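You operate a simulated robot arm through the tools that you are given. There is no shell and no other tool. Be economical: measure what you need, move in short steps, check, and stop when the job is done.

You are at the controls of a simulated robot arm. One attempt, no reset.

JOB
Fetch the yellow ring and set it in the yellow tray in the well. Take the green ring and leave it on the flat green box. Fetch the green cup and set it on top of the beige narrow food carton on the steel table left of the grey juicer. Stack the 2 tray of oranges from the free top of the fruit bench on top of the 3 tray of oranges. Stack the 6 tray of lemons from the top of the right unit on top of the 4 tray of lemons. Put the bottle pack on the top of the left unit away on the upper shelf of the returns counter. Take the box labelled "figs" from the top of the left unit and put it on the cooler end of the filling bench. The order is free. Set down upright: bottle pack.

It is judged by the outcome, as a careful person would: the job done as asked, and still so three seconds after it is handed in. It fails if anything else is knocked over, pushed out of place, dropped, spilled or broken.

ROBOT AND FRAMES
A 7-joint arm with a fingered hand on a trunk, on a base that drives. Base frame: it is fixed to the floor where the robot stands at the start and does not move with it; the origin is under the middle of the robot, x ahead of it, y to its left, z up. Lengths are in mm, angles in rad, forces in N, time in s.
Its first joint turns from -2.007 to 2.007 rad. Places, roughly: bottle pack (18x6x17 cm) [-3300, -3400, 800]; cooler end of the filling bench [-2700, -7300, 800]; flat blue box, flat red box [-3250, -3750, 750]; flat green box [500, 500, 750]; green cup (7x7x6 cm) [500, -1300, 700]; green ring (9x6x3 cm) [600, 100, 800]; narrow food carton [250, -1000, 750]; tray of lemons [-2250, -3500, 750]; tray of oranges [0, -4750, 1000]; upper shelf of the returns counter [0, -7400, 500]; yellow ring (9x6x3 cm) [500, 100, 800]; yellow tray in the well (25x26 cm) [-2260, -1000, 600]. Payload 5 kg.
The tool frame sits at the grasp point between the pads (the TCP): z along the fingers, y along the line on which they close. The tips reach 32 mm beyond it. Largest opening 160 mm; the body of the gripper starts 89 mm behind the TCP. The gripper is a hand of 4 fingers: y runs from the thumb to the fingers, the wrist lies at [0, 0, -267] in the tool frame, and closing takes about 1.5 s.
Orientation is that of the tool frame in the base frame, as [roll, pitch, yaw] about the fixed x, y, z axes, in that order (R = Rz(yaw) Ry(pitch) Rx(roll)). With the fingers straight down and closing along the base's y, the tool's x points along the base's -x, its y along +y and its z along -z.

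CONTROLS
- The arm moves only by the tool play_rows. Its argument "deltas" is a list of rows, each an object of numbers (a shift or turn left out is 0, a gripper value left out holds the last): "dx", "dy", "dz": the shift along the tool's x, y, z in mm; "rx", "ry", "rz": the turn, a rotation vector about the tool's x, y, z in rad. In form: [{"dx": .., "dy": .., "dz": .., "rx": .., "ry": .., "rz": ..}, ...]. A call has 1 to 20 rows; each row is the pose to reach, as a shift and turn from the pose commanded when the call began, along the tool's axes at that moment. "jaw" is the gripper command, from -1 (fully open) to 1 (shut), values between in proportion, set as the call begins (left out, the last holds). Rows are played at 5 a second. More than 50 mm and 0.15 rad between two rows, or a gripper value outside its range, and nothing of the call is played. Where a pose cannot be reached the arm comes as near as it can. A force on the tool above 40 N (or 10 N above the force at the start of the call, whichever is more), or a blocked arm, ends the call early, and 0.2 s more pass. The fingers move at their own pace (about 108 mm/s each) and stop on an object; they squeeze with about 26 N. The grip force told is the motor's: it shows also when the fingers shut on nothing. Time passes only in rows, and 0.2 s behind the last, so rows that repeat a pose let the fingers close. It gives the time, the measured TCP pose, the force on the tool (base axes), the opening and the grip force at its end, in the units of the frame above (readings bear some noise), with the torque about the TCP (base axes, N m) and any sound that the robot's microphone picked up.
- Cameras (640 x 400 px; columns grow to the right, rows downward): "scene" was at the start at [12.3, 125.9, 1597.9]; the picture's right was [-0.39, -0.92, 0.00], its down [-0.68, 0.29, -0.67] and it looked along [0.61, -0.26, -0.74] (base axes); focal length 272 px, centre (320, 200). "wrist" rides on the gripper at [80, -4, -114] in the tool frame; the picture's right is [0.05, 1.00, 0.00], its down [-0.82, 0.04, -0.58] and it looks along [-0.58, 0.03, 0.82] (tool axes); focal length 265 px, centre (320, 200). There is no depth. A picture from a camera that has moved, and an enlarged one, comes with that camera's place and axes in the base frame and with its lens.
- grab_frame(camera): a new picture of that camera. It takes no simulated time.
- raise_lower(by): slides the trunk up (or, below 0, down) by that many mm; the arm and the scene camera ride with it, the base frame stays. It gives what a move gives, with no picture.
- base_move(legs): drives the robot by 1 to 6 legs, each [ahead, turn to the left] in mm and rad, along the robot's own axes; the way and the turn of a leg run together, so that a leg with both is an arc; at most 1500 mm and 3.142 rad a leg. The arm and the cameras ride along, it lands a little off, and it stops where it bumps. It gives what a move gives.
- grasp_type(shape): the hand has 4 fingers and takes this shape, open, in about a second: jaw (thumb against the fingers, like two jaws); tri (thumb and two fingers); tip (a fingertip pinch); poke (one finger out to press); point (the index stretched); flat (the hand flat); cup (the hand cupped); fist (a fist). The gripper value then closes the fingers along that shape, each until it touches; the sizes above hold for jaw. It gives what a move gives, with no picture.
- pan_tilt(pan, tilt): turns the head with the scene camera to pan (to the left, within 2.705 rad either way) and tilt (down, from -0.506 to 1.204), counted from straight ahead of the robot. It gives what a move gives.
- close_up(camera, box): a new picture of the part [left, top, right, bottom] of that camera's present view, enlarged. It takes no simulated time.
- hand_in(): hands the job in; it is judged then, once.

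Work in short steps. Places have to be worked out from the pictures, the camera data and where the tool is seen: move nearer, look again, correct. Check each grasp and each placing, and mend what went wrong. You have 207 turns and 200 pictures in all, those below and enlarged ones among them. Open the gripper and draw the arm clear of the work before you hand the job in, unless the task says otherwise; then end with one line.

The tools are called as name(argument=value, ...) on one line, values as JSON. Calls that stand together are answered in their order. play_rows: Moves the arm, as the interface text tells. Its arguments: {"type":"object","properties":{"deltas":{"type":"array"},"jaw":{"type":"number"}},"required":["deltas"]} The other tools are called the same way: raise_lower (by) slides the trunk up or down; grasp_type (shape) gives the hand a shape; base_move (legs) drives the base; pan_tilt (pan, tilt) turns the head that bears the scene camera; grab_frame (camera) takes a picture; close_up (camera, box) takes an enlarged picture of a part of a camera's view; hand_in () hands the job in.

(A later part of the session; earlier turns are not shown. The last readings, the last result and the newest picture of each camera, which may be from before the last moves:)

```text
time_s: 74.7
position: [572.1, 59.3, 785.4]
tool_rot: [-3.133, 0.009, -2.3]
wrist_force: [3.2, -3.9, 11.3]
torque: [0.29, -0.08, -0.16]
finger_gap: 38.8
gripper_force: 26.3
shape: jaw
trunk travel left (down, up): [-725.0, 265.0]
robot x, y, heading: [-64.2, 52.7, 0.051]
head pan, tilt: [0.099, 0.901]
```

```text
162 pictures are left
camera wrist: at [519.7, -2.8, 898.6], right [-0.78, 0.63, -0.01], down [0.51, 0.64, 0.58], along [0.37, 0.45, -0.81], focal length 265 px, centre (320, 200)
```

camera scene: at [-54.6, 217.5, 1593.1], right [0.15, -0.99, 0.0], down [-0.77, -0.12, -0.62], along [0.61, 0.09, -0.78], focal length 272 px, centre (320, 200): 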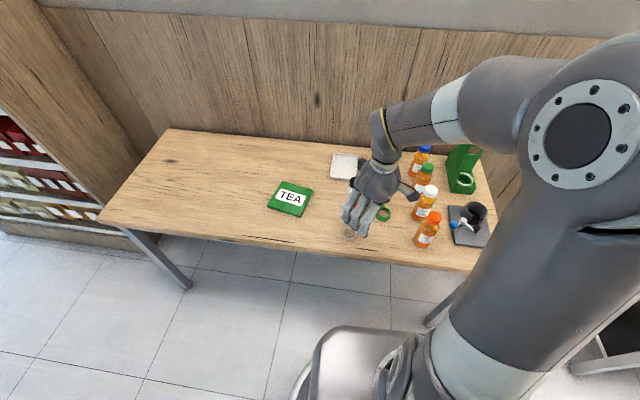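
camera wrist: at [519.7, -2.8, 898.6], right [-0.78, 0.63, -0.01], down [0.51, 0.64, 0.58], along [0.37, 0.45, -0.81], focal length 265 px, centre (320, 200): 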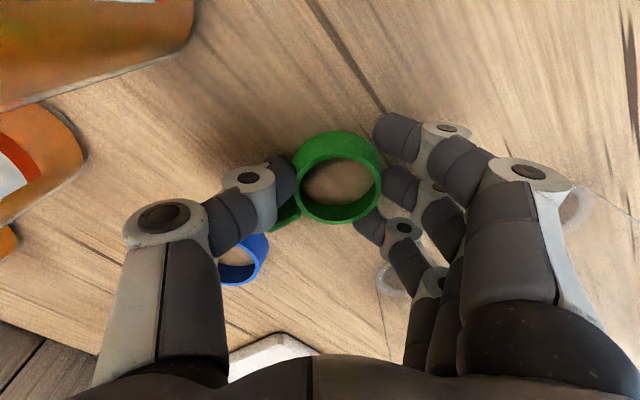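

Gripped. Lifting straight up above the bottles.

play_rows(deltas=[{"dz": -20}, {"dz": -60}, {"dz": -105}, {"dz": -150}, {"dz": -200}, {"dz": -200}])

grab_frame(camera="wrist")

close_up(camera="scene", box=[240, 130, 480, 280])

```text
time_s: 76.1
position: [569.7, 53.7, 985.5]
tool_rot: [-3.135, 0.005, -2.3]
wrist_force: [-0.3, -0.4, -0.4]
torque: [-0.03, 0.02, 0.03]
finger_gap: 38.0
gripper_force: 26.4
shape: jaw
trunk travel left (down, up): [-725.0, 265.0]
robot x, y, heading: [-60.0, 52.3, 0.052]
head pan, tilt: [0.099, 0.901]
```

```text
161 pictures are left
camera wrist: at [517.8, -8.5, 1098.2], right [-0.78, 0.63, -0.01], down [0.51, 0.64, 0.58], along [0.37, 0.45, -0.81], focal length 265 px, centre (320, 200)
```

wrist: 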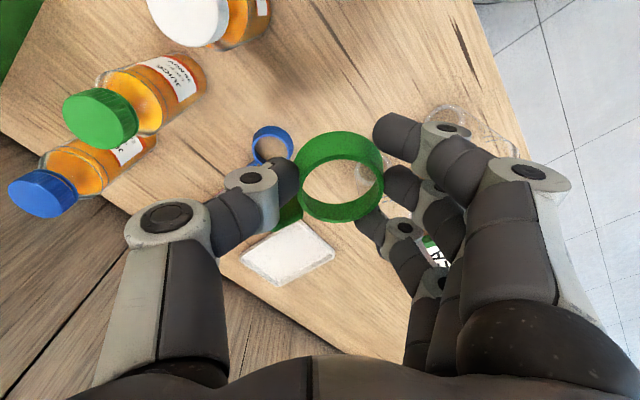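

```text
2.67 times, centred on (360, 205) of scene
camera zoom: at [-54.4, 217.4, 1593.1], right [0.15, -0.99, 0.0], down [-0.78, -0.12, -0.62], along [0.61, 0.09, -0.78], focal length 725 px, centre (213, 187)
```

zoom: 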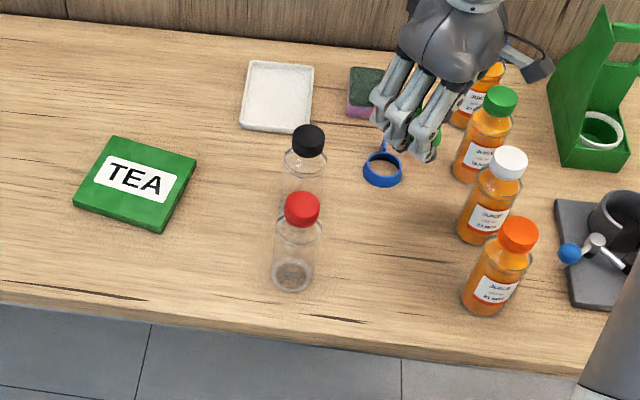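

The green ring is held. I'll carry it at height to over the TEA box (centre about 577, 426).

play_rows(deltas=[{"dx": -35, "dy": 29}, {"dx": -70, "dy": 58}, {"dx": -106, "dy": 88}, {"dx": -141, "dy": 117}, {"dx": -176, "dy": 147}, {"dx": -212, "dy": 176}, {"dx": -247, "dy": 205}, {"dx": -282, "dy": 235}, {"dx": -282, "dy": 235, "dz": 40}, {"dx": -282, "dy": 235, "dz": 80}, {"dx": -282, "dy": 235, "dz": 80}])

grab_frame(camera="wrist")

close_up(camera="scene", box=[220, 130, 460, 280])

```text
time_s: 78.5
position: [580.6, 426.3, 903.6]
tool_rot: [-3.136, 0.006, -2.3]
wrist_force: [-0.7, 0.3, 0.1]
torque: [0.01, -0.02, 0.03]
finger_gap: 37.7
gripper_force: 26.3
shape: jaw
trunk travel left (down, up): [-725.0, 265.0]
robot x, y, heading: [-63.4, 54.7, 0.052]
head pan, tilt: [0.099, 0.901]
```

```text
159 pictures are left
camera wrist: at [528.2, 363.4, 1016.9], right [-0.78, 0.63, -0.01], down [0.51, 0.64, 0.58], along [0.37, 0.45, -0.81], focal length 265 px, centre (320, 200)
```

wrist: 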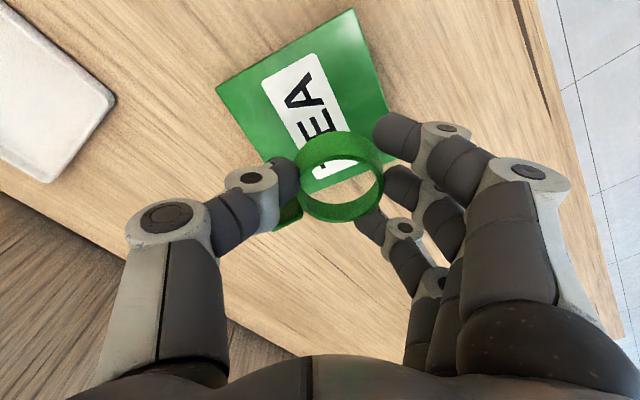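

```text
2.67 times, centred on (340, 205) of scene
camera zoom: at [-54.7, 217.8, 1593.1], right [0.15, -0.99, 0.0], down [-0.78, -0.12, -0.62], along [0.61, 0.09, -0.78], focal length 725 px, centre (267, 187)
```

zoom: 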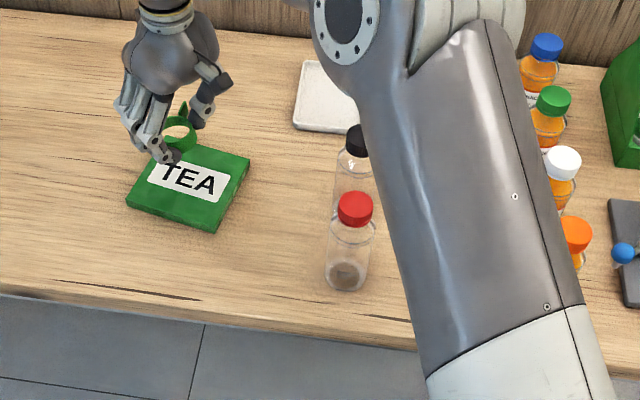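

The ring is within a few mm of the box centre. I'll lower in small steps until I feel the box.

play_rows(deltas=[{"dx": 5, "dy": 1, "dz": 40}, {"dx": 9, "dy": 3, "dz": 75}, {"dx": 9, "dy": 3, "dz": 80}, {"dx": 9, "dy": 3, "dz": 84}, {"dx": 9, "dy": 3, "dz": 88}, {"dx": 9, "dy": 3, "dz": 91}, {"dx": 9, "dy": 3, "dz": 94}, {"dx": 9, "dy": 3, "dz": 97}, {"dx": 9, "dy": 3, "dz": 100}, {"dx": 9, "dy": 3, "dz": 103}, {"dx": 9, "dy": 3, "dz": 106}, {"dx": 9, "dy": 3, "dz": 109}, {"dx": 9, "dy": 3, "dz": 112}])

grab_frame(camera="wrist")

close_up(camera="scene", box=[220, 130, 400, 250])

```text
time_s: 81.2
position: [578.6, 422.8, 802.5]
tool_rot: [-3.132, 0.019, -2.301]
wrist_force: [-5.1, -4.1, 20.5]
torque: [0.6, 0.24, 0.19]
finger_gap: 38.2
gripper_force: 25.8
shape: jaw
trunk travel left (down, up): [-725.0, 265.0]
robot x, y, heading: [-60.8, 56.1, 0.045]
head pan, tilt: [0.099, 0.901]
stopped in row 13: the force on the tool passed its limit (the readings are from after the stop); the commanded pose is now the measured one
```

```text
157 pictures are left
camera wrist: at [525.1, 358.8, 914.3], right [-0.78, 0.63, -0.01], down [0.5, 0.63, 0.59], along [0.38, 0.46, -0.81], focal length 265 px, centre (320, 200)
```

wrist: 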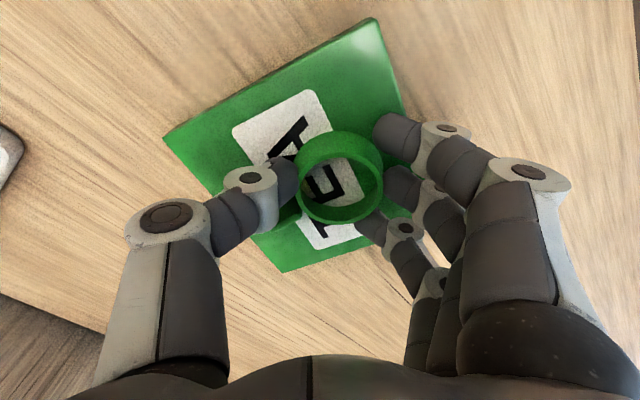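

```text
3.33 times, centred on (310, 190) of scene
camera zoom: at [-56.8, 216.2, 1593.2], right [0.15, -0.99, 0.0], down [-0.77, -0.12, -0.62], along [0.62, 0.09, -0.78], focal length 906 px, centre (353, 233)
```

zoom: 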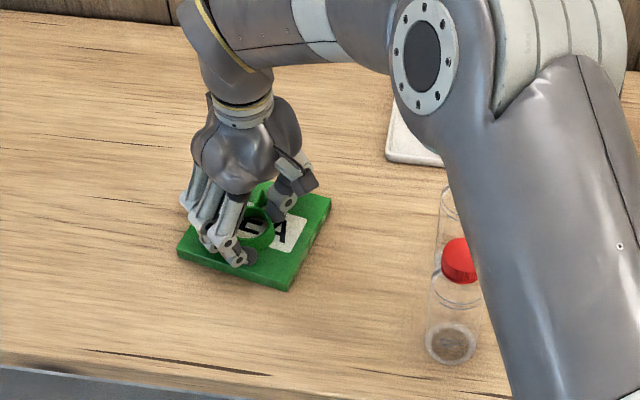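

The ring rests in the middle of the TEA box. I'll ease up, open, and lift.

play_rows(deltas=[{"dz": -4}, {"dz": -4}, {"dz": -4}, {"dz": -4}, {"dz": -4}], jaw=-0.3)

play_rows(deltas=[{"dz": -30}, {"dz": -70}, {"dz": -115}, {"dz": -160}, {"dz": -190}])

close_up(camera="scene", box=[220, 130, 460, 280])

```text
time_s: 82.4
position: [578.8, 422.6, 803.2]
tool_rot: [-3.132, 0.015, -2.301]
wrist_force: [-0.4, -1.1, -0.3]
torque: [-0.06, 0.02, 0.01]
finger_gap: 103.7
gripper_force: 0.0
shape: jaw
trunk travel left (down, up): [-725.0, 265.0]
robot x, y, heading: [-60.6, 53.6, 0.052]
head pan, tilt: [0.099, 0.901]
```

```text
time_s: 83.6
position: [573.2, 422.8, 993.8]
tool_rot: [-3.134, 0.014, -2.301]
wrist_force: [-0.6, -0.6, -0.6]
torque: [-0.01, 0.0, 0.02]
finger_gap: 103.5
gripper_force: 0.2
shape: jaw
trunk travel left (down, up): [-725.0, 265.0]
robot x, y, heading: [-59.0, 52.4, 0.053]
head pan, tilt: [0.099, 0.901]
```

```text
2.67 times, centred on (340, 205) of scene
camera zoom: at [-55.0, 217.5, 1593.1], right [0.15, -0.99, 0.0], down [-0.77, -0.12, -0.62], along [0.61, 0.09, -0.78], focal length 725 px, centre (267, 187)
```

zoom: 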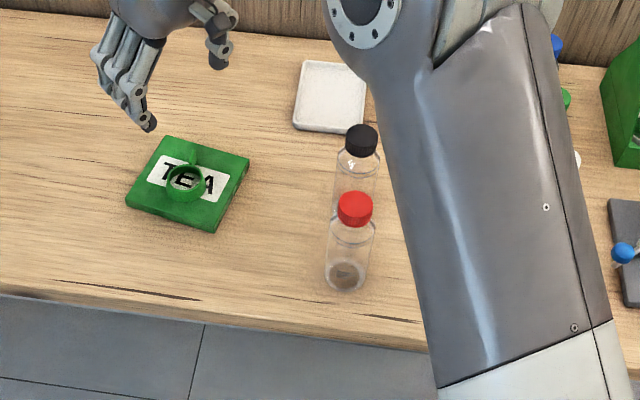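

The green ring is on the box. I'll retract the arm in front of me, squared up, then drive to the steel table for the cup.

play_rows(deltas=[{"dx": 42, "dy": -11, "dz": -3, "rz": 0.1}, {"dx": 83, "dy": -23, "dz": -5, "rz": 0.2}, {"dx": 125, "dy": -34, "dz": -8, "rz": 0.3}, {"dx": 167, "dy": -46, "dz": -10, "rz": 0.4}, {"dx": 208, "dy": -57, "dz": -10, "rz": 0.5}, {"dx": 250, "dy": -69, "dz": -10, "rz": 0.6}, {"dx": 292, "dy": -80, "dz": -10, "rz": 0.7}, {"dx": 333, "dy": -92, "dz": -10, "rz": 0.79}, {"dx": 375, "dy": -103, "dz": -10, "rz": 0.79}], jaw=-0.5)

base_move(legs=[[-200, 0], [0, -1.623], [1230, 0], [0, 1.571], [60, 0]])

pan_tilt(pan=0.0, tilt=0.8)

grab_frame(camera="scene")

grab_frame(camera="wrist")

```text
time_s: 85.6
position: [402.2, 72.5, 997.5]
tool_rot: [3.138, 0.016, -3.089]
wrist_force: [-0.7, -0.2, 0.2]
torque: [-0.01, 0.02, -0.02]
finger_gap: 119.6
gripper_force: 0.0
shape: jaw
trunk travel left (down, up): [-725.0, 265.0]
robot x, y, heading: [-62.8, 53.4, 0.05]
head pan, tilt: [0.099, 0.901]
```

```text
time_s: 101.6
position: [243.6, -1197.2, 997.5]
tool_rot: [3.139, 0.014, -3.118]
wrist_force: [0.5, 0.6, -0.2]
torque: [0.02, 0.04, 0.0]
finger_gap: 119.5
gripper_force: 0.0
shape: jaw
trunk travel left (down, up): [-725.0, 265.0]
robot x, y, heading: [-225.5, -1204.8, 0.018]
head pan, tilt: [0.099, 0.901]
```

```text
time_s: 102.2
position: [240.7, -1197.1, 998.5]
tool_rot: [3.138, 0.015, -3.117]
wrist_force: [-0.1, -0.8, 0.0]
torque: [-0.01, 0.04, -0.01]
finger_gap: 119.7
gripper_force: 0.0
shape: jaw
trunk travel left (down, up): [-725.0, 265.0]
robot x, y, heading: [-222.3, -1204.7, 0.019]
head pan, tilt: [0.0, 0.799]
```

```text
154 pictures are left
camera scene: at [-205.0, -1047.4, 1601.0], right [0.02, -1.0, 0.0], down [-0.72, -0.02, -0.7], along [0.7, 0.02, -0.72], focal length 272 px, centre (320, 200)
```

scene: 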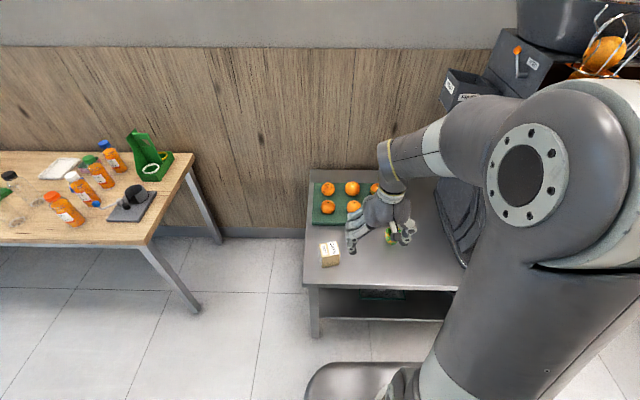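

```text
153 pictures are left
camera wrist: at [159.5, -1203.0, 1110.1], right [-0.08, 1.0, 0.0], down [0.81, 0.06, 0.59], along [0.59, 0.05, -0.81], focal length 265 px, centre (320, 200)
```

wrist: 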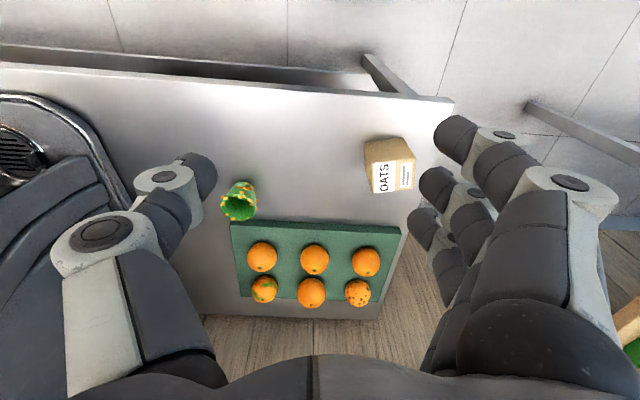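

The cup lies in view beside the oranges, apparently on its side or tilted. I'll take close-ups.

close_up(camera="wrist", box=[190, 90, 430, 240])

close_up(camera="scene", box=[290, 160, 450, 280])

```text
2.67 times, centred on (310, 165) of wrist
camera zoom: at [159.5, -1203.0, 1110.1], right [-0.08, 1.0, 0.0], down [0.81, 0.06, 0.59], along [0.59, 0.05, -0.81], focal length 708 px, centre (347, 293)
```

zoom: 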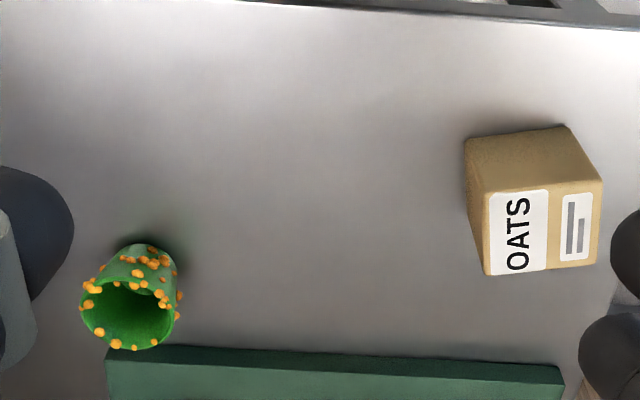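

```text
3.33 times, centred on (370, 220) of scene
camera zoom: at [-205.0, -1047.4, 1601.0], right [0.02, -1.0, 0.0], down [-0.72, -0.02, -0.7], along [0.7, 0.02, -0.72], focal length 906 px, centre (153, 133)
```

zoom: 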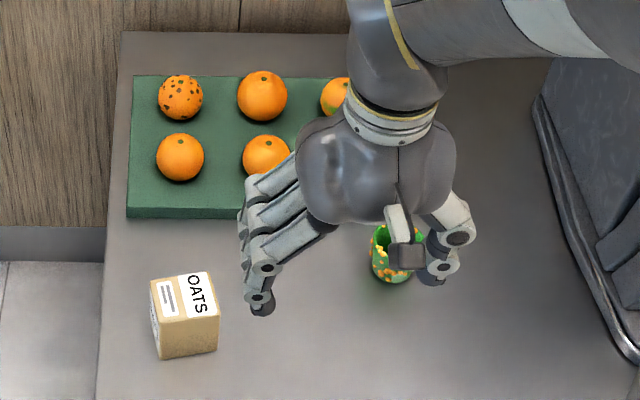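

The cup stands upright at about (430, -1314); the carton top is about (343, -1082, 788). I'll move above the cup and lower to z ≈ 880 to refine.

play_rows(deltas=[{"dx": -37, "dy": -24}, {"dx": -74, "dy": -49}, {"dx": -112, "dy": -73}, {"dx": -149, "dy": -97}, {"dx": -186, "dy": -122}, {"dx": -186, "dy": -122, "dz": 45}, {"dx": -186, "dy": -122, "dz": 90}, {"dx": -186, "dy": -122, "dz": 120}, {"dx": -186, "dy": -122, "dz": 120}], jaw=-0.4)

grab_frame(camera="wrist")

close_up(camera="scene", box=[290, 160, 450, 280])

```text
time_s: 104.2
position: [434.3, -1315.9, 880.7]
tool_rot: [3.138, 0.016, -3.117]
wrist_force: [-0.8, 0.2, -0.3]
torque: [-0.02, 0.0, 0.0]
finger_gap: 112.4
gripper_force: 0.0
shape: jaw
trunk travel left (down, up): [-725.0, 265.0]
robot x, y, heading: [-220.2, -1204.6, 0.022]
head pan, tilt: [0.0, 0.799]
```

```text
150 pictures are left
camera wrist: at [350.8, -1322.5, 994.1], right [-0.08, 1.0, 0.0], down [0.81, 0.06, 0.59], along [0.59, 0.05, -0.81], focal length 265 px, centre (320, 200)
```

wrist: 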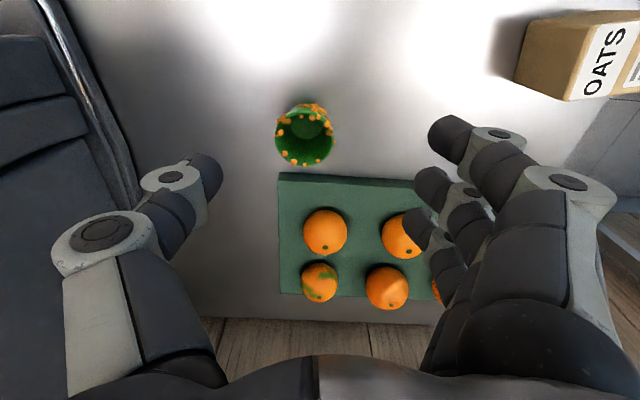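

```text
3.33 times, centred on (370, 220) of scene
camera zoom: at [-205.2, -1047.4, 1601.0], right [0.02, -1.0, 0.0], down [-0.72, -0.02, -0.7], along [0.7, 0.02, -0.72], focal length 906 px, centre (153, 133)
```

zoom: 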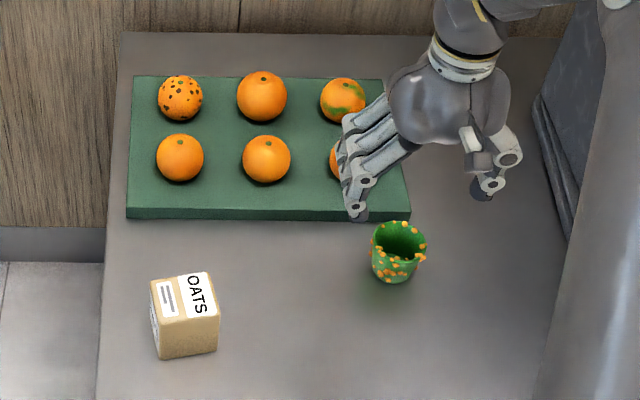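

Triangulation now gives cup at (466, -1329) with rim z ≈ 733 and table ≈ 673. The carton top is about (364, -1078, 754). I'll align over the cup and descend to grasp height.

play_rows(deltas=[{"dx": -29, "dy": -14, "ry": 0.016}, {"dx": -29, "dy": -14, "dz": 45, "ry": 0.016}, {"dx": -29, "dy": -14, "dz": 90, "ry": 0.016}, {"dx": -29, "dy": -14, "dz": 130, "ry": 0.016}, {"dx": -29, "dy": -14, "dz": 160, "ry": 0.016}, {"dx": -29, "dy": -14, "dz": 160, "ry": 0.016}])

grab_frame(camera="wrist")

close_up(camera="scene", box=[290, 160, 450, 280])

```text
time_s: 105.6
position: [463.9, -1326.4, 722.5]
tool_rot: [3.137, 0.001, -3.117]
wrist_force: [0.7, 0.4, -0.2]
torque: [0.0, 0.0, -0.01]
finger_gap: 112.7
gripper_force: 0.1
shape: jaw
trunk travel left (down, up): [-725.0, 265.0]
robot x, y, heading: [-222.8, -1207.0, 0.02]
head pan, tilt: [0.0, 0.799]
```

```text
148 pictures are left
camera wrist: at [383.4, -1332.1, 835.8], right [-0.07, 1.0, 0.0], down [0.81, 0.06, 0.58], along [0.58, 0.05, -0.82], focal length 265 px, centre (320, 200)
```

wrist: 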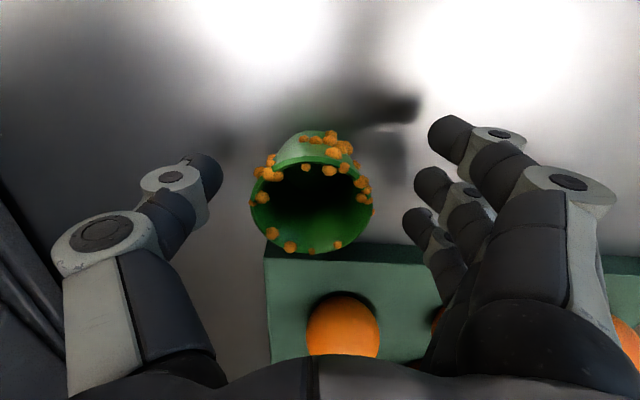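

```text
3.33 times, centred on (370, 220) of scene
camera zoom: at [-205.0, -1047.5, 1601.0], right [0.02, -1.0, 0.0], down [-0.72, -0.02, -0.7], along [0.7, 0.02, -0.72], focal length 906 px, centre (153, 133)
```

zoom: 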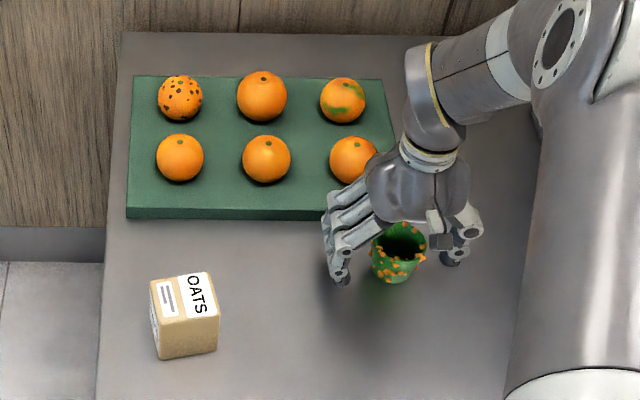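

The cup is centred between thumb and fingers. I'll drop 5 mm and close.

play_rows(deltas=[{"dz": 5}, {"dz": 5}, {"dz": 5}, {"dz": 5}, {"dz": 5}, {"dz": 5}, {"dz": 5}, {"dz": 5}], jaw=1)

grab_frame(camera="wrist")

```text
time_s: 107.4
position: [463.9, -1327.6, 717.1]
tool_rot: [3.137, -0.001, -3.117]
wrist_force: [-0.4, -0.3, 0.3]
torque: [0.01, 0.0, -0.03]
finger_gap: 32.7
gripper_force: 26.1
shape: jaw
trunk travel left (down, up): [-725.0, 265.0]
robot x, y, heading: [-221.5, -1205.7, 0.017]
head pan, tilt: [0.0, 0.799]
```

```text
146 pictures are left
camera wrist: at [384.0, -1332.8, 830.4], right [-0.08, 1.0, 0.0], down [0.81, 0.06, 0.58], along [0.58, 0.05, -0.82], focal length 265 px, centre (320, 200)
```

wrist: 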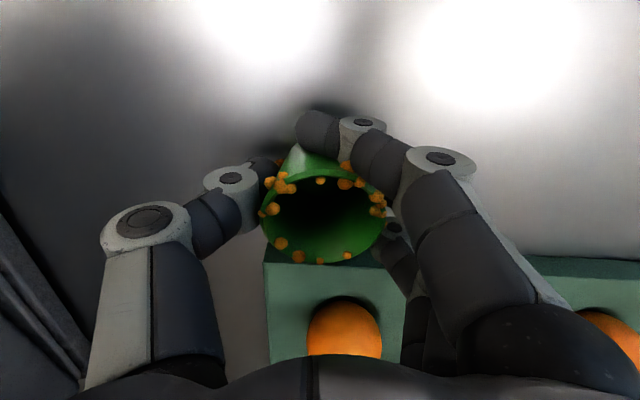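

Gripped at 26 N with the index finger wrapped around the front. I'll lift and check the tilt.

play_rows(deltas=[{"dz": -15}, {"dz": -50}, {"dz": -95}, {"dz": -140}, {"dz": -140}])

close_up(camera="scene", box=[290, 160, 450, 280])

grab_frame(camera="wrist")

```text
time_s: 108.6
position: [464.4, -1327.6, 857.9]
tool_rot: [3.137, -0.002, -3.117]
wrist_force: [-0.1, 0.0, -0.3]
torque: [-0.02, -0.01, 0.0]
finger_gap: 32.7
gripper_force: 25.7
shape: jaw
trunk travel left (down, up): [-725.0, 265.0]
robot x, y, heading: [-221.8, -1205.5, 0.023]
head pan, tilt: [0.0, 0.799]
```

```text
3.33 times, centred on (370, 220) of scene
camera zoom: at [-204.9, -1047.5, 1601.0], right [0.02, -1.0, 0.0], down [-0.72, -0.02, -0.7], along [0.7, 0.02, -0.72], focal length 906 px, centre (153, 133)
```

zoom: 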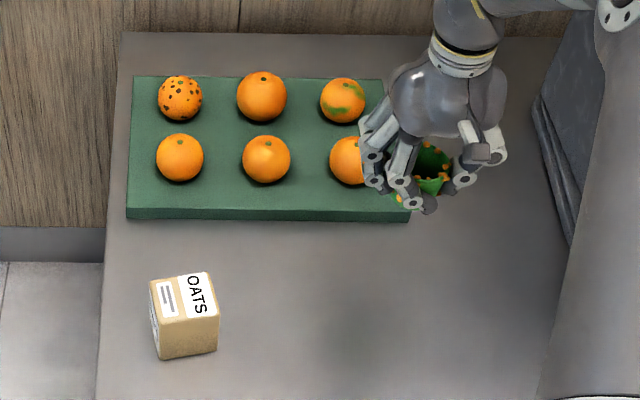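

```text
144 pictures are left
camera wrist: at [382.4, -1333.7, 971.6], right [-0.08, 1.0, 0.0], down [0.81, 0.06, 0.58], along [0.57, 0.05, -0.82], focal length 265 px, centre (320, 200)
```

wrist: 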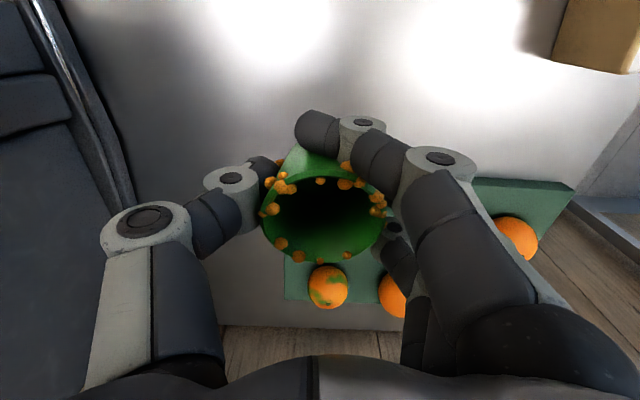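

The cup is held upright. I'll carry it over the carton, staying high.

play_rows(deltas=[{"dx": 15, "dy": 42, "dz": -10}, {"dx": 30, "dy": 84, "dz": -20}, {"dx": 45, "dy": 126, "dz": -20}, {"dx": 60, "dy": 168, "dz": -20}, {"dx": 75, "dy": 210, "dz": -20}, {"dx": 90, "dy": 252, "dz": -20}, {"dx": 90, "dy": 252, "dz": -20}])

close_up(camera="scene", box=[290, 160, 450, 280])

grab_frame(camera="wrist")

```text
time_s: 110.2
position: [370.6, -1077.0, 874.7]
tool_rot: [3.138, 0.0, -3.118]
wrist_force: [-0.7, -0.3, -0.8]
torque: [0.02, 0.01, 0.03]
finger_gap: 32.8
gripper_force: 25.9
shape: jaw
trunk travel left (down, up): [-725.0, 265.0]
robot x, y, heading: [-221.6, -1204.5, 0.022]
head pan, tilt: [0.0, 0.799]
```

```text
3.33 times, centred on (370, 220) of scene
camera zoom: at [-205.0, -1047.6, 1601.0], right [0.02, -1.0, 0.0], down [-0.72, -0.02, -0.7], along [0.7, 0.01, -0.72], focal length 906 px, centre (153, 133)
```

zoom: 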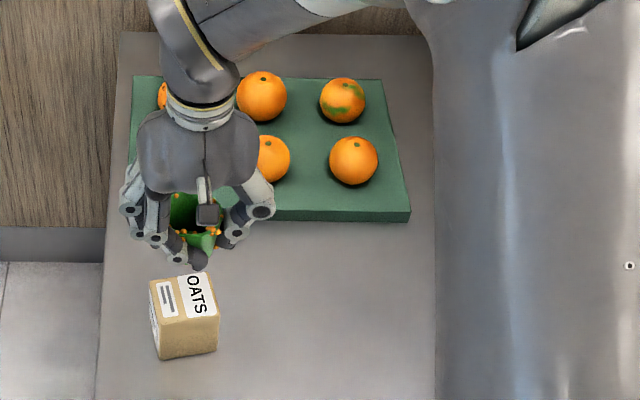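

```text
142 pictures are left
camera wrist: at [290.4, -1082.1, 988.0], right [-0.07, 1.0, 0.0], down [0.81, 0.06, 0.58], along [0.58, 0.05, -0.82], focal length 265 px, centre (320, 200)
```

wrist: 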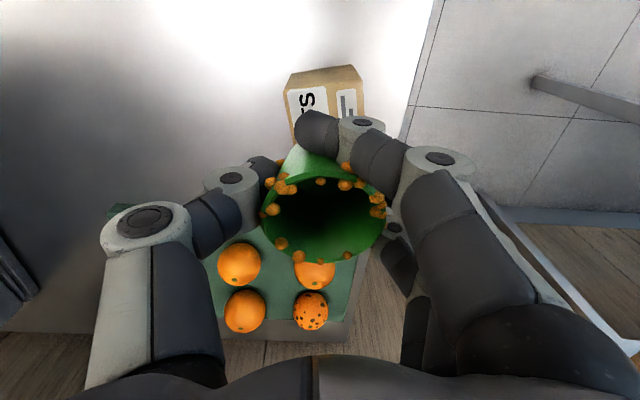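

The carton top is centred at about (365, -1071). I'll shift a few mm and lower gently until contact.

play_rows(deltas=[{"dx": 2, "dy": 6, "dz": 30}, {"dx": 2, "dy": 6, "dz": 60}, {"dx": 2, "dy": 6, "dz": 64}, {"dx": 2, "dy": 6, "dz": 67}, {"dx": 2, "dy": 6, "dz": 70}, {"dx": 2, "dy": 6, "dz": 72}, {"dx": 2, "dy": 6, "dz": 72}])

close_up(camera="scene", box=[290, 180, 410, 270])

grab_frame(camera="wrist")

```text
time_s: 111.8
position: [366.4, -1070.8, 806.7]
tool_rot: [3.138, 0.001, -3.117]
wrist_force: [-0.2, -0.1, -0.5]
torque: [-0.02, 0.05, 0.02]
finger_gap: 32.6
gripper_force: 26.4
shape: jaw
trunk travel left (down, up): [-725.0, 265.0]
robot x, y, heading: [-221.7, -1207.1, 0.02]
head pan, tilt: [0.0, 0.799]
```

```text
4.44 times, centred on (350, 225) of scene
camera zoom: at [-205.0, -1047.3, 1601.0], right [0.02, -1.0, 0.0], down [-0.72, -0.02, -0.7], along [0.7, 0.01, -0.72], focal length 1208 px, centre (187, 89)
```

zoom: 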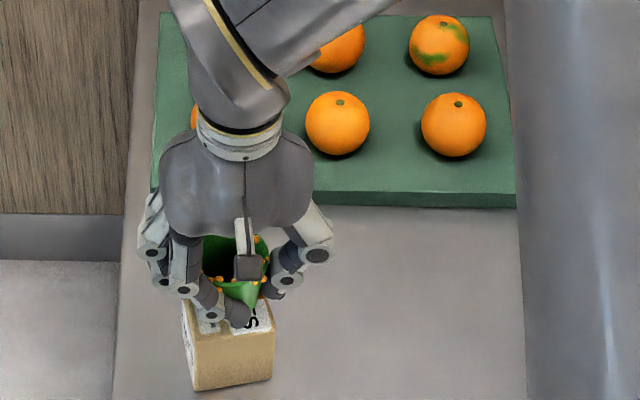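

```text
140 pictures are left
camera wrist: at [286.0, -1077.4, 918.2], right [-0.08, 1.0, 0.0], down [0.81, 0.06, 0.58], along [0.58, 0.05, -0.82], focal length 265 px, centre (320, 200)
```

wrist: 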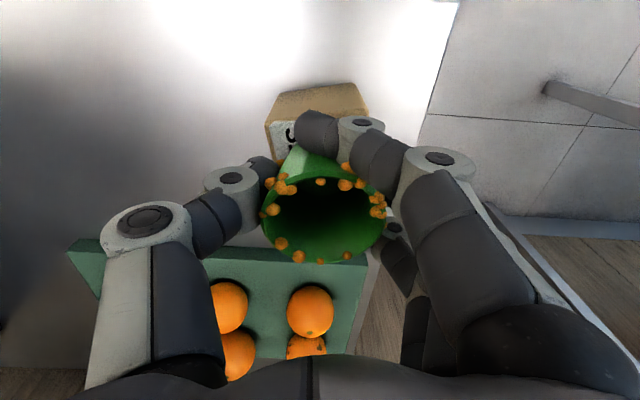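

Alignment is within about 4 mm. I'll lower the last millimetres until contact.

play_rows(deltas=[{"dx": -2, "dy": 2, "dz": 2}, {"dx": -2, "dy": 2, "dz": 4}, {"dx": -2, "dy": 2, "dz": 6}, {"dx": -2, "dy": 2, "dz": 8}, {"dx": -2, "dy": 2, "dz": 10}])

close_up(camera="scene", box=[290, 180, 410, 270])

```text
time_s: 113.0
position: [369.7, -1067.9, 795.5]
tool_rot: [3.139, 0.001, -3.116]
wrist_force: [-0.9, 0.3, 9.7]
torque: [0.05, -0.17, 0.03]
finger_gap: 32.7
gripper_force: 25.7
shape: jaw
trunk travel left (down, up): [-725.0, 265.0]
robot x, y, heading: [-224.3, -1204.5, 0.019]
head pan, tilt: [0.0, 0.799]
```

```text
4.44 times, centred on (350, 225) of scene
camera zoom: at [-205.9, -1047.6, 1601.3], right [0.02, -1.0, 0.0], down [-0.72, -0.02, -0.7], along [0.7, 0.02, -0.72], focal length 1208 px, centre (187, 89)
```

zoom: 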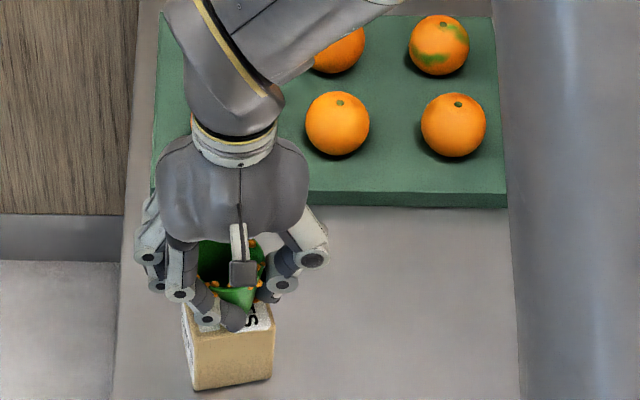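

Contact felt at 10 N; the cup is seated. I'll open and rise straight up.

play_rows(deltas=[{"dz": -1}, {"dz": -1}, {"dz": -1}, {"dz": -1}, {"dz": -1}, {"dz": -1}], jaw=-0.5)

grab_frame(camera="wrist")

play_rows(deltas=[{"dz": -20}, {"dz": -50}, {"dz": -90}, {"dz": -140}, {"dz": -190}])

close_up(camera="scene", box=[290, 180, 410, 270])

```text
time_s: 114.4
position: [369.2, -1069.6, 796.2]
tool_rot: [3.137, -0.001, -3.116]
wrist_force: [0.0, -0.7, -0.7]
torque: [-0.02, 0.01, 0.0]
finger_gap: 119.2
gripper_force: 0.0
shape: jaw
trunk travel left (down, up): [-725.0, 265.0]
robot x, y, heading: [-224.6, -1200.9, 0.023]
head pan, tilt: [0.0, 0.799]
```

```text
138 pictures are left
camera wrist: at [288.5, -1075.1, 908.7], right [-0.08, 1.0, 0.0], down [0.81, 0.06, 0.58], along [0.58, 0.05, -0.82], focal length 265 px, centre (320, 200)
```

wrist: 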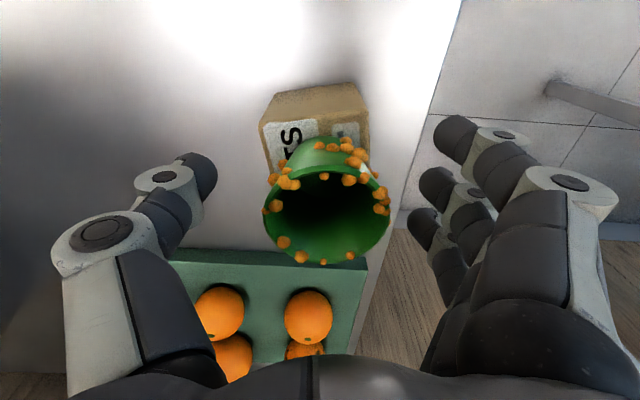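

```text
time_s: 115.6
position: [365.8, -1067.9, 985.2]
tool_rot: [3.138, -0.001, -3.116]
wrist_force: [0.0, -0.3, 0.3]
torque: [0.01, -0.04, -0.01]
finger_gap: 119.7
gripper_force: 0.1
shape: jaw
trunk travel left (down, up): [-725.0, 265.0]
robot x, y, heading: [-221.9, -1202.5, 0.019]
head pan, tilt: [0.0, 0.799]
```

```text
4.44 times, centred on (350, 225) of scene
camera zoom: at [-205.9, -1047.5, 1600.9], right [0.02, -1.0, 0.0], down [-0.72, -0.02, -0.7], along [0.7, 0.02, -0.72], focal length 1208 px, centre (187, 89)
```

zoom: 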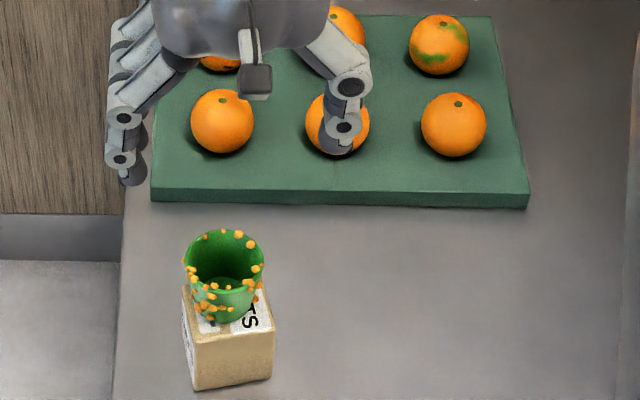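

The cup stands on the carton. Next, the fruit bench: I'll retract and drive down the aisle, then look.

play_rows(deltas=[{"dx": 40, "dy": -45}, {"dx": 80, "dy": -90}, {"dx": 105, "dy": -125}])

base_move(legs=[[-530, 0], [0, -1.591], [1500, 0], [1000, 0]])

pan_tilt(pan=0.5, tilt=0.4)

grab_frame(camera="scene")

pan_tilt(pan=-0.7, tilt=0.3)

grab_frame(camera="scene")

```text
refused: row 1 steps farther than a row can; nothing moved
```

```text
time_s: 134.5
position: [-621.4, -4315.8, 983.6]
tool_rot: [3.138, -0.002, 1.595]
wrist_force: [-0.6, -0.1, -0.7]
torque: [0.01, -0.01, 0.01]
finger_gap: 119.6
gripper_force: 0.1
shape: jaw
trunk travel left (down, up): [-725.0, 265.0]
robot x, y, heading: [-760.1, -3727.4, -1.545]
head pan, tilt: [0.0, 0.799]
```

```text
time_s: 135.4
position: [-620.5, -4316.3, 983.2]
tool_rot: [3.138, 0.001, 1.596]
wrist_force: [0.8, 0.1, 0.5]
torque: [-0.04, -0.02, 0.0]
finger_gap: 119.6
gripper_force: 0.1
shape: jaw
trunk travel left (down, up): [-725.0, 265.0]
robot x, y, heading: [-761.7, -3729.9, -1.551]
head pan, tilt: [0.499, 0.4]
```

```text
136 pictures are left
camera scene: at [-556.6, -3744.1, 1636.0], right [-0.87, -0.5, 0.0], down [-0.19, 0.34, -0.92], along [0.46, -0.8, -0.39], focal length 272 px, centre (320, 200)
```

scene: 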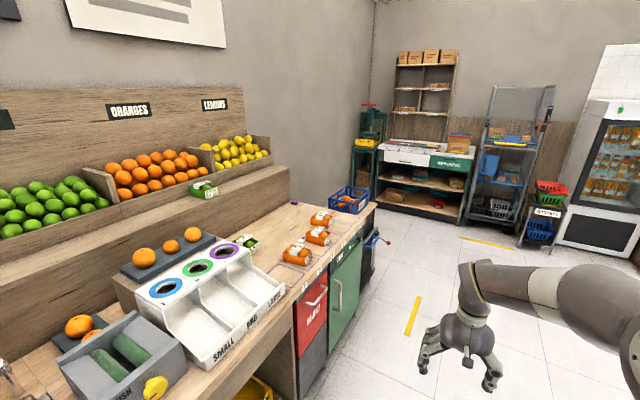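

```text
time_s: 136.8
position: [-621.7, -4315.9, 985.6]
tool_rot: [3.138, 0.001, 1.596]
wrist_force: [0.2, 0.2, -0.1]
torque: [-0.05, 0.03, 0.01]
finger_gap: 119.6
gripper_force: 0.0
shape: jaw
trunk travel left (down, up): [-725.0, 265.0]
robot x, y, heading: [-760.6, -3727.1, -1.549]
head pan, tilt: [-0.7, 0.3]
```

```text
135 pictures are left
camera scene: at [-661.2, -3736.6, 1645.4], right [-0.78, 0.63, 0.0], down [0.19, 0.23, -0.96], along [-0.6, -0.74, -0.3], focal length 272 px, centre (320, 200)
```

scene: 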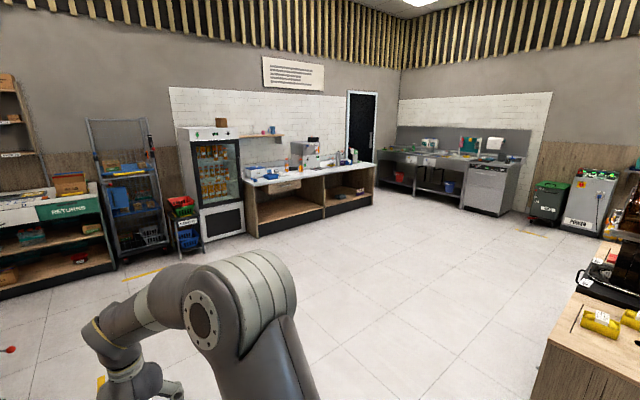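

The row was too long, so the arm stayed out, but the drive was clear. The 3-orange tray is on a pedestal, and the 2-orange tray sits behind a grey bin. I'll retract the arm and face the bench.

play_rows(deltas=[{"dx": 30, "dy": -30}, {"dx": 60, "dy": -60}, {"dx": 90, "dy": -90}, {"dx": 120, "dy": -120}, {"dx": 150, "dy": -130}])

base_move(legs=[[330, 0], [0, 1.549]])

pan_tilt(pan=0.0, tilt=0.6)

grab_frame(camera="scene")

```text
time_s: 138.0
position: [-752.9, -4169.9, 986.4]
tool_rot: [3.137, -0.001, 1.595]
wrist_force: [0.1, 0.6, -0.5]
torque: [0.01, -0.04, 0.0]
finger_gap: 119.5
gripper_force: 0.0
shape: jaw
trunk travel left (down, up): [-725.0, 265.0]
robot x, y, heading: [-756.1, -3728.2, -1.55]
head pan, tilt: [-0.7, 0.3]
```

```text
time_s: 144.0
position: [-306.9, -4068.7, 986.6]
tool_rot: [3.136, -0.001, -3.14]
wrist_force: [-0.2, 0.1, 0.3]
torque: [0.0, 0.03, -0.02]
finger_gap: 119.5
gripper_force: 0.0
shape: jaw
trunk travel left (down, up): [-725.0, 265.0]
robot x, y, heading: [-747.2, -4061.0, -0.006]
head pan, tilt: [-0.7, 0.3]
```

```text
time_s: 145.1
position: [-306.8, -4067.4, 985.3]
tool_rot: [3.137, 0.0, -3.139]
wrist_force: [0.0, 0.2, 0.5]
torque: [0.01, -0.01, 0.02]
finger_gap: 119.6
gripper_force: 0.0
shape: jaw
trunk travel left (down, up): [-725.0, 265.0]
robot x, y, heading: [-752.1, -4062.9, 0.001]
head pan, tilt: [0.0, 0.6]
```

```text
134 pictures are left
camera scene: at [-721.0, -3906.1, 1617.9], right [0.0, -1.0, 0.0], down [-0.56, 0.0, -0.83], along [0.83, 0.0, -0.56], focal length 272 px, centre (320, 200)
```

scene: 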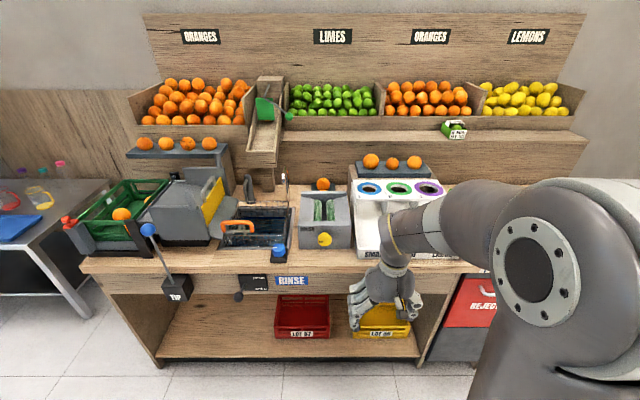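

Several orange trays are visible; I'll zoom in on them.

close_up(camera="scene", box=[240, 110, 480, 270])

close_up(camera="scene", box=[100, 110, 300, 250])

```text
2.50 times, centred on (360, 190) of scene
camera zoom: at [-721.0, -3906.1, 1617.9], right [0.0, -1.0, 0.0], down [-0.56, 0.0, -0.83], along [0.83, 0.0, -0.56], focal length 680 px, centre (220, 225)
```

zoom: 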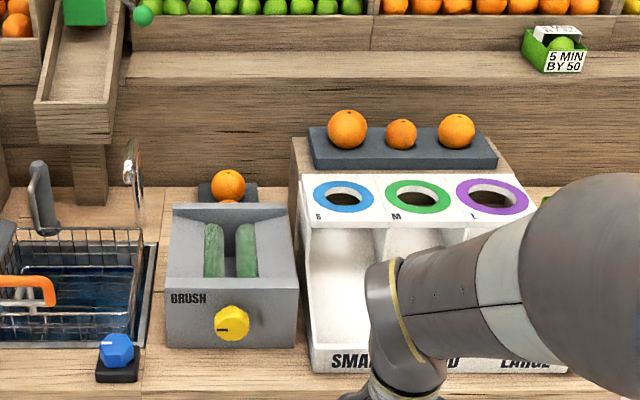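

```text
2.86 times, centred on (200, 180) of scene
camera zoom: at [-721.0, -3906.1, 1617.9], right [0.0, -1.0, 0.0], down [-0.56, 0.0, -0.83], along [0.83, 0.0, -0.56], focal length 777 px, centre (663, 257)
```

zoom: 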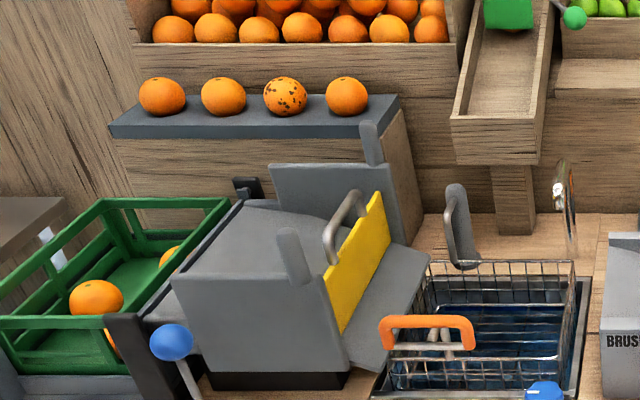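

The 2-orange tray is a slab about 133 mm wide behind the BRUSH unit, near (441, -3932), top at about 849. The 3-tray is at about (390, -4230) on the sorter's stand, with orange tops near 1110. I'll raise the trunk, drive in close, and look down from above.

raise_lower(by=255)

base_move(legs=[[330, 0]])

pan_tilt(pan=0.0, tilt=0.85)

grab_frame(camera="scene")

grab_frame(camera="wrist")

```text
time_s: 147.7
position: [-306.8, -4068.3, 1241.2]
tool_rot: [3.138, 0.0, -3.139]
wrist_force: [0.1, 0.1, -0.3]
torque: [-0.01, 0.0, -0.02]
finger_gap: 119.5
gripper_force: 0.1
shape: jaw
trunk travel left (down, up): [-980.0, 10.0]
robot x, y, heading: [-749.8, -4063.0, 0.003]
head pan, tilt: [0.0, 0.6]
```

```text
time_s: 149.9
position: [31.6, -4071.7, 1241.7]
tool_rot: [3.138, -0.002, 3.136]
wrist_force: [0.5, -0.4, -0.1]
torque: [-0.02, 0.05, 0.01]
finger_gap: 119.8
gripper_force: 0.0
shape: jaw
trunk travel left (down, up): [-980.0, 10.0]
robot x, y, heading: [-408.5, -4065.6, -0.01]
head pan, tilt: [0.0, 0.6]
```

```text
time_s: 150.7
position: [29.6, -4072.5, 1242.3]
tool_rot: [3.139, 0.002, 3.135]
wrist_force: [-0.4, -0.2, -0.5]
torque: [0.04, 0.03, -0.01]
finger_gap: 119.7
gripper_force: 0.0
shape: jaw
trunk travel left (down, up): [-980.0, 10.0]
robot x, y, heading: [-410.7, -4063.5, -0.009]
head pan, tilt: [0.0, 0.85]
```

```text
131 pictures are left
camera scene: at [-392.7, -3907.5, 1852.0], right [-0.01, -1.0, 0.0], down [-0.75, 0.01, -0.66], along [0.66, 0.0, -0.75], focal length 272 px, centre (320, 200)
```

scene: 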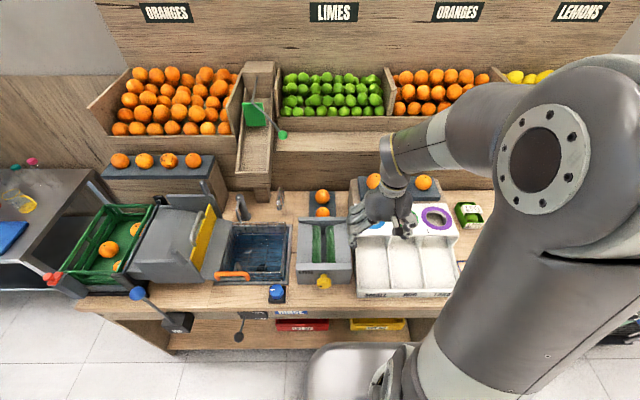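

```text
130 pictures are left
camera wrist: at [-50.8, -4076.1, 1354.9], right [-0.05, 1.0, 0.0], down [0.82, 0.04, 0.58], along [0.58, 0.03, -0.82], focal length 265 px, centre (320, 200)
```

wrist: 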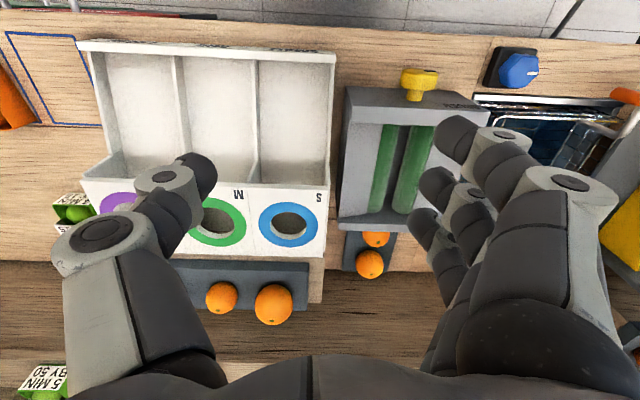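

close_up(camera="scene", box=[280, 160, 440, 260])

close_up(camera="wrist", box=[160, 150, 440, 340])

```text
4.00 times, centred on (360, 210) of scene
camera zoom: at [-392.7, -3907.5, 1852.0], right [-0.01, -1.0, 0.0], down [-0.75, 0.01, -0.66], along [0.66, 0.0, -0.75], focal length 1088 px, centre (160, 160)
```

zoom: 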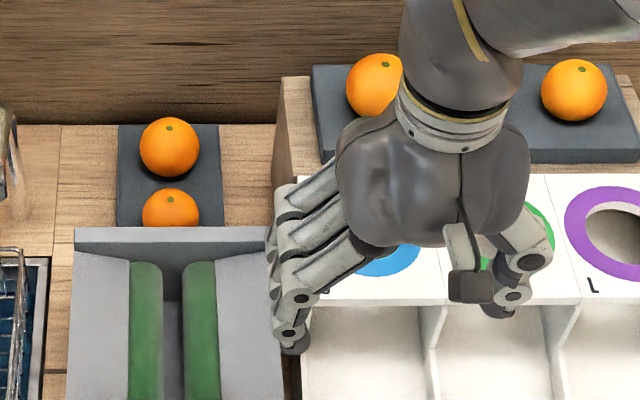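

```text
2.11 times, centred on (300, 245) of wrist
camera zoom: at [-50.8, -4076.1, 1354.9], right [-0.05, 1.0, 0.0], down [0.82, 0.04, 0.58], along [0.58, 0.03, -0.82], focal length 559 px, centre (362, 105)
```

zoom: 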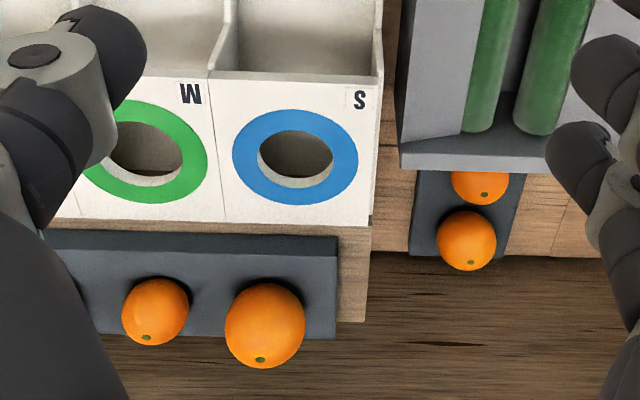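

Refined: the 2-tray is about 125 mm wide, centre (411, -3925), top ≈ 878, with oranges at x ≈ 360 and 459. I need about 40 mm more approach, so I'll check the base clearance to the bench first.

pan_tilt(pan=0.5, tilt=1.2)

grab_frame(camera="scene")

```text
time_s: 151.6
position: [31.0, -4071.4, 1242.0]
tool_rot: [3.139, 0.0, 3.135]
wrist_force: [-0.3, 0.7, 0.2]
torque: [0.0, -0.01, 0.06]
finger_gap: 119.5
gripper_force: 0.1
shape: jaw
trunk travel left (down, up): [-980.0, 10.0]
robot x, y, heading: [-408.5, -4067.2, -0.005]
head pan, tilt: [0.499, 1.201]
```

```text
127 pictures are left
camera scene: at [-421.4, -3880.6, 1828.3], right [0.47, -0.88, 0.0], down [-0.82, -0.44, -0.36], along [0.32, 0.17, -0.93], focal length 272 px, centre (320, 200)
```

scene: 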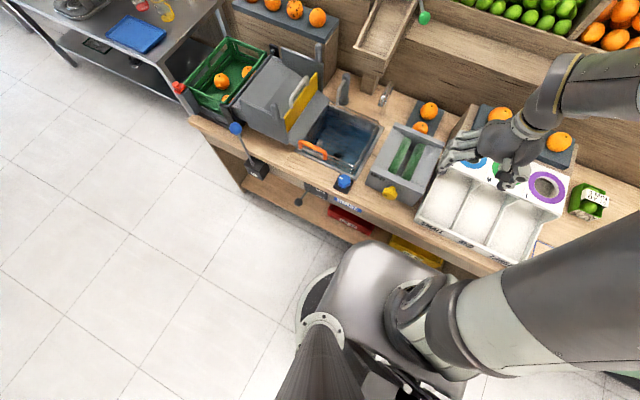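

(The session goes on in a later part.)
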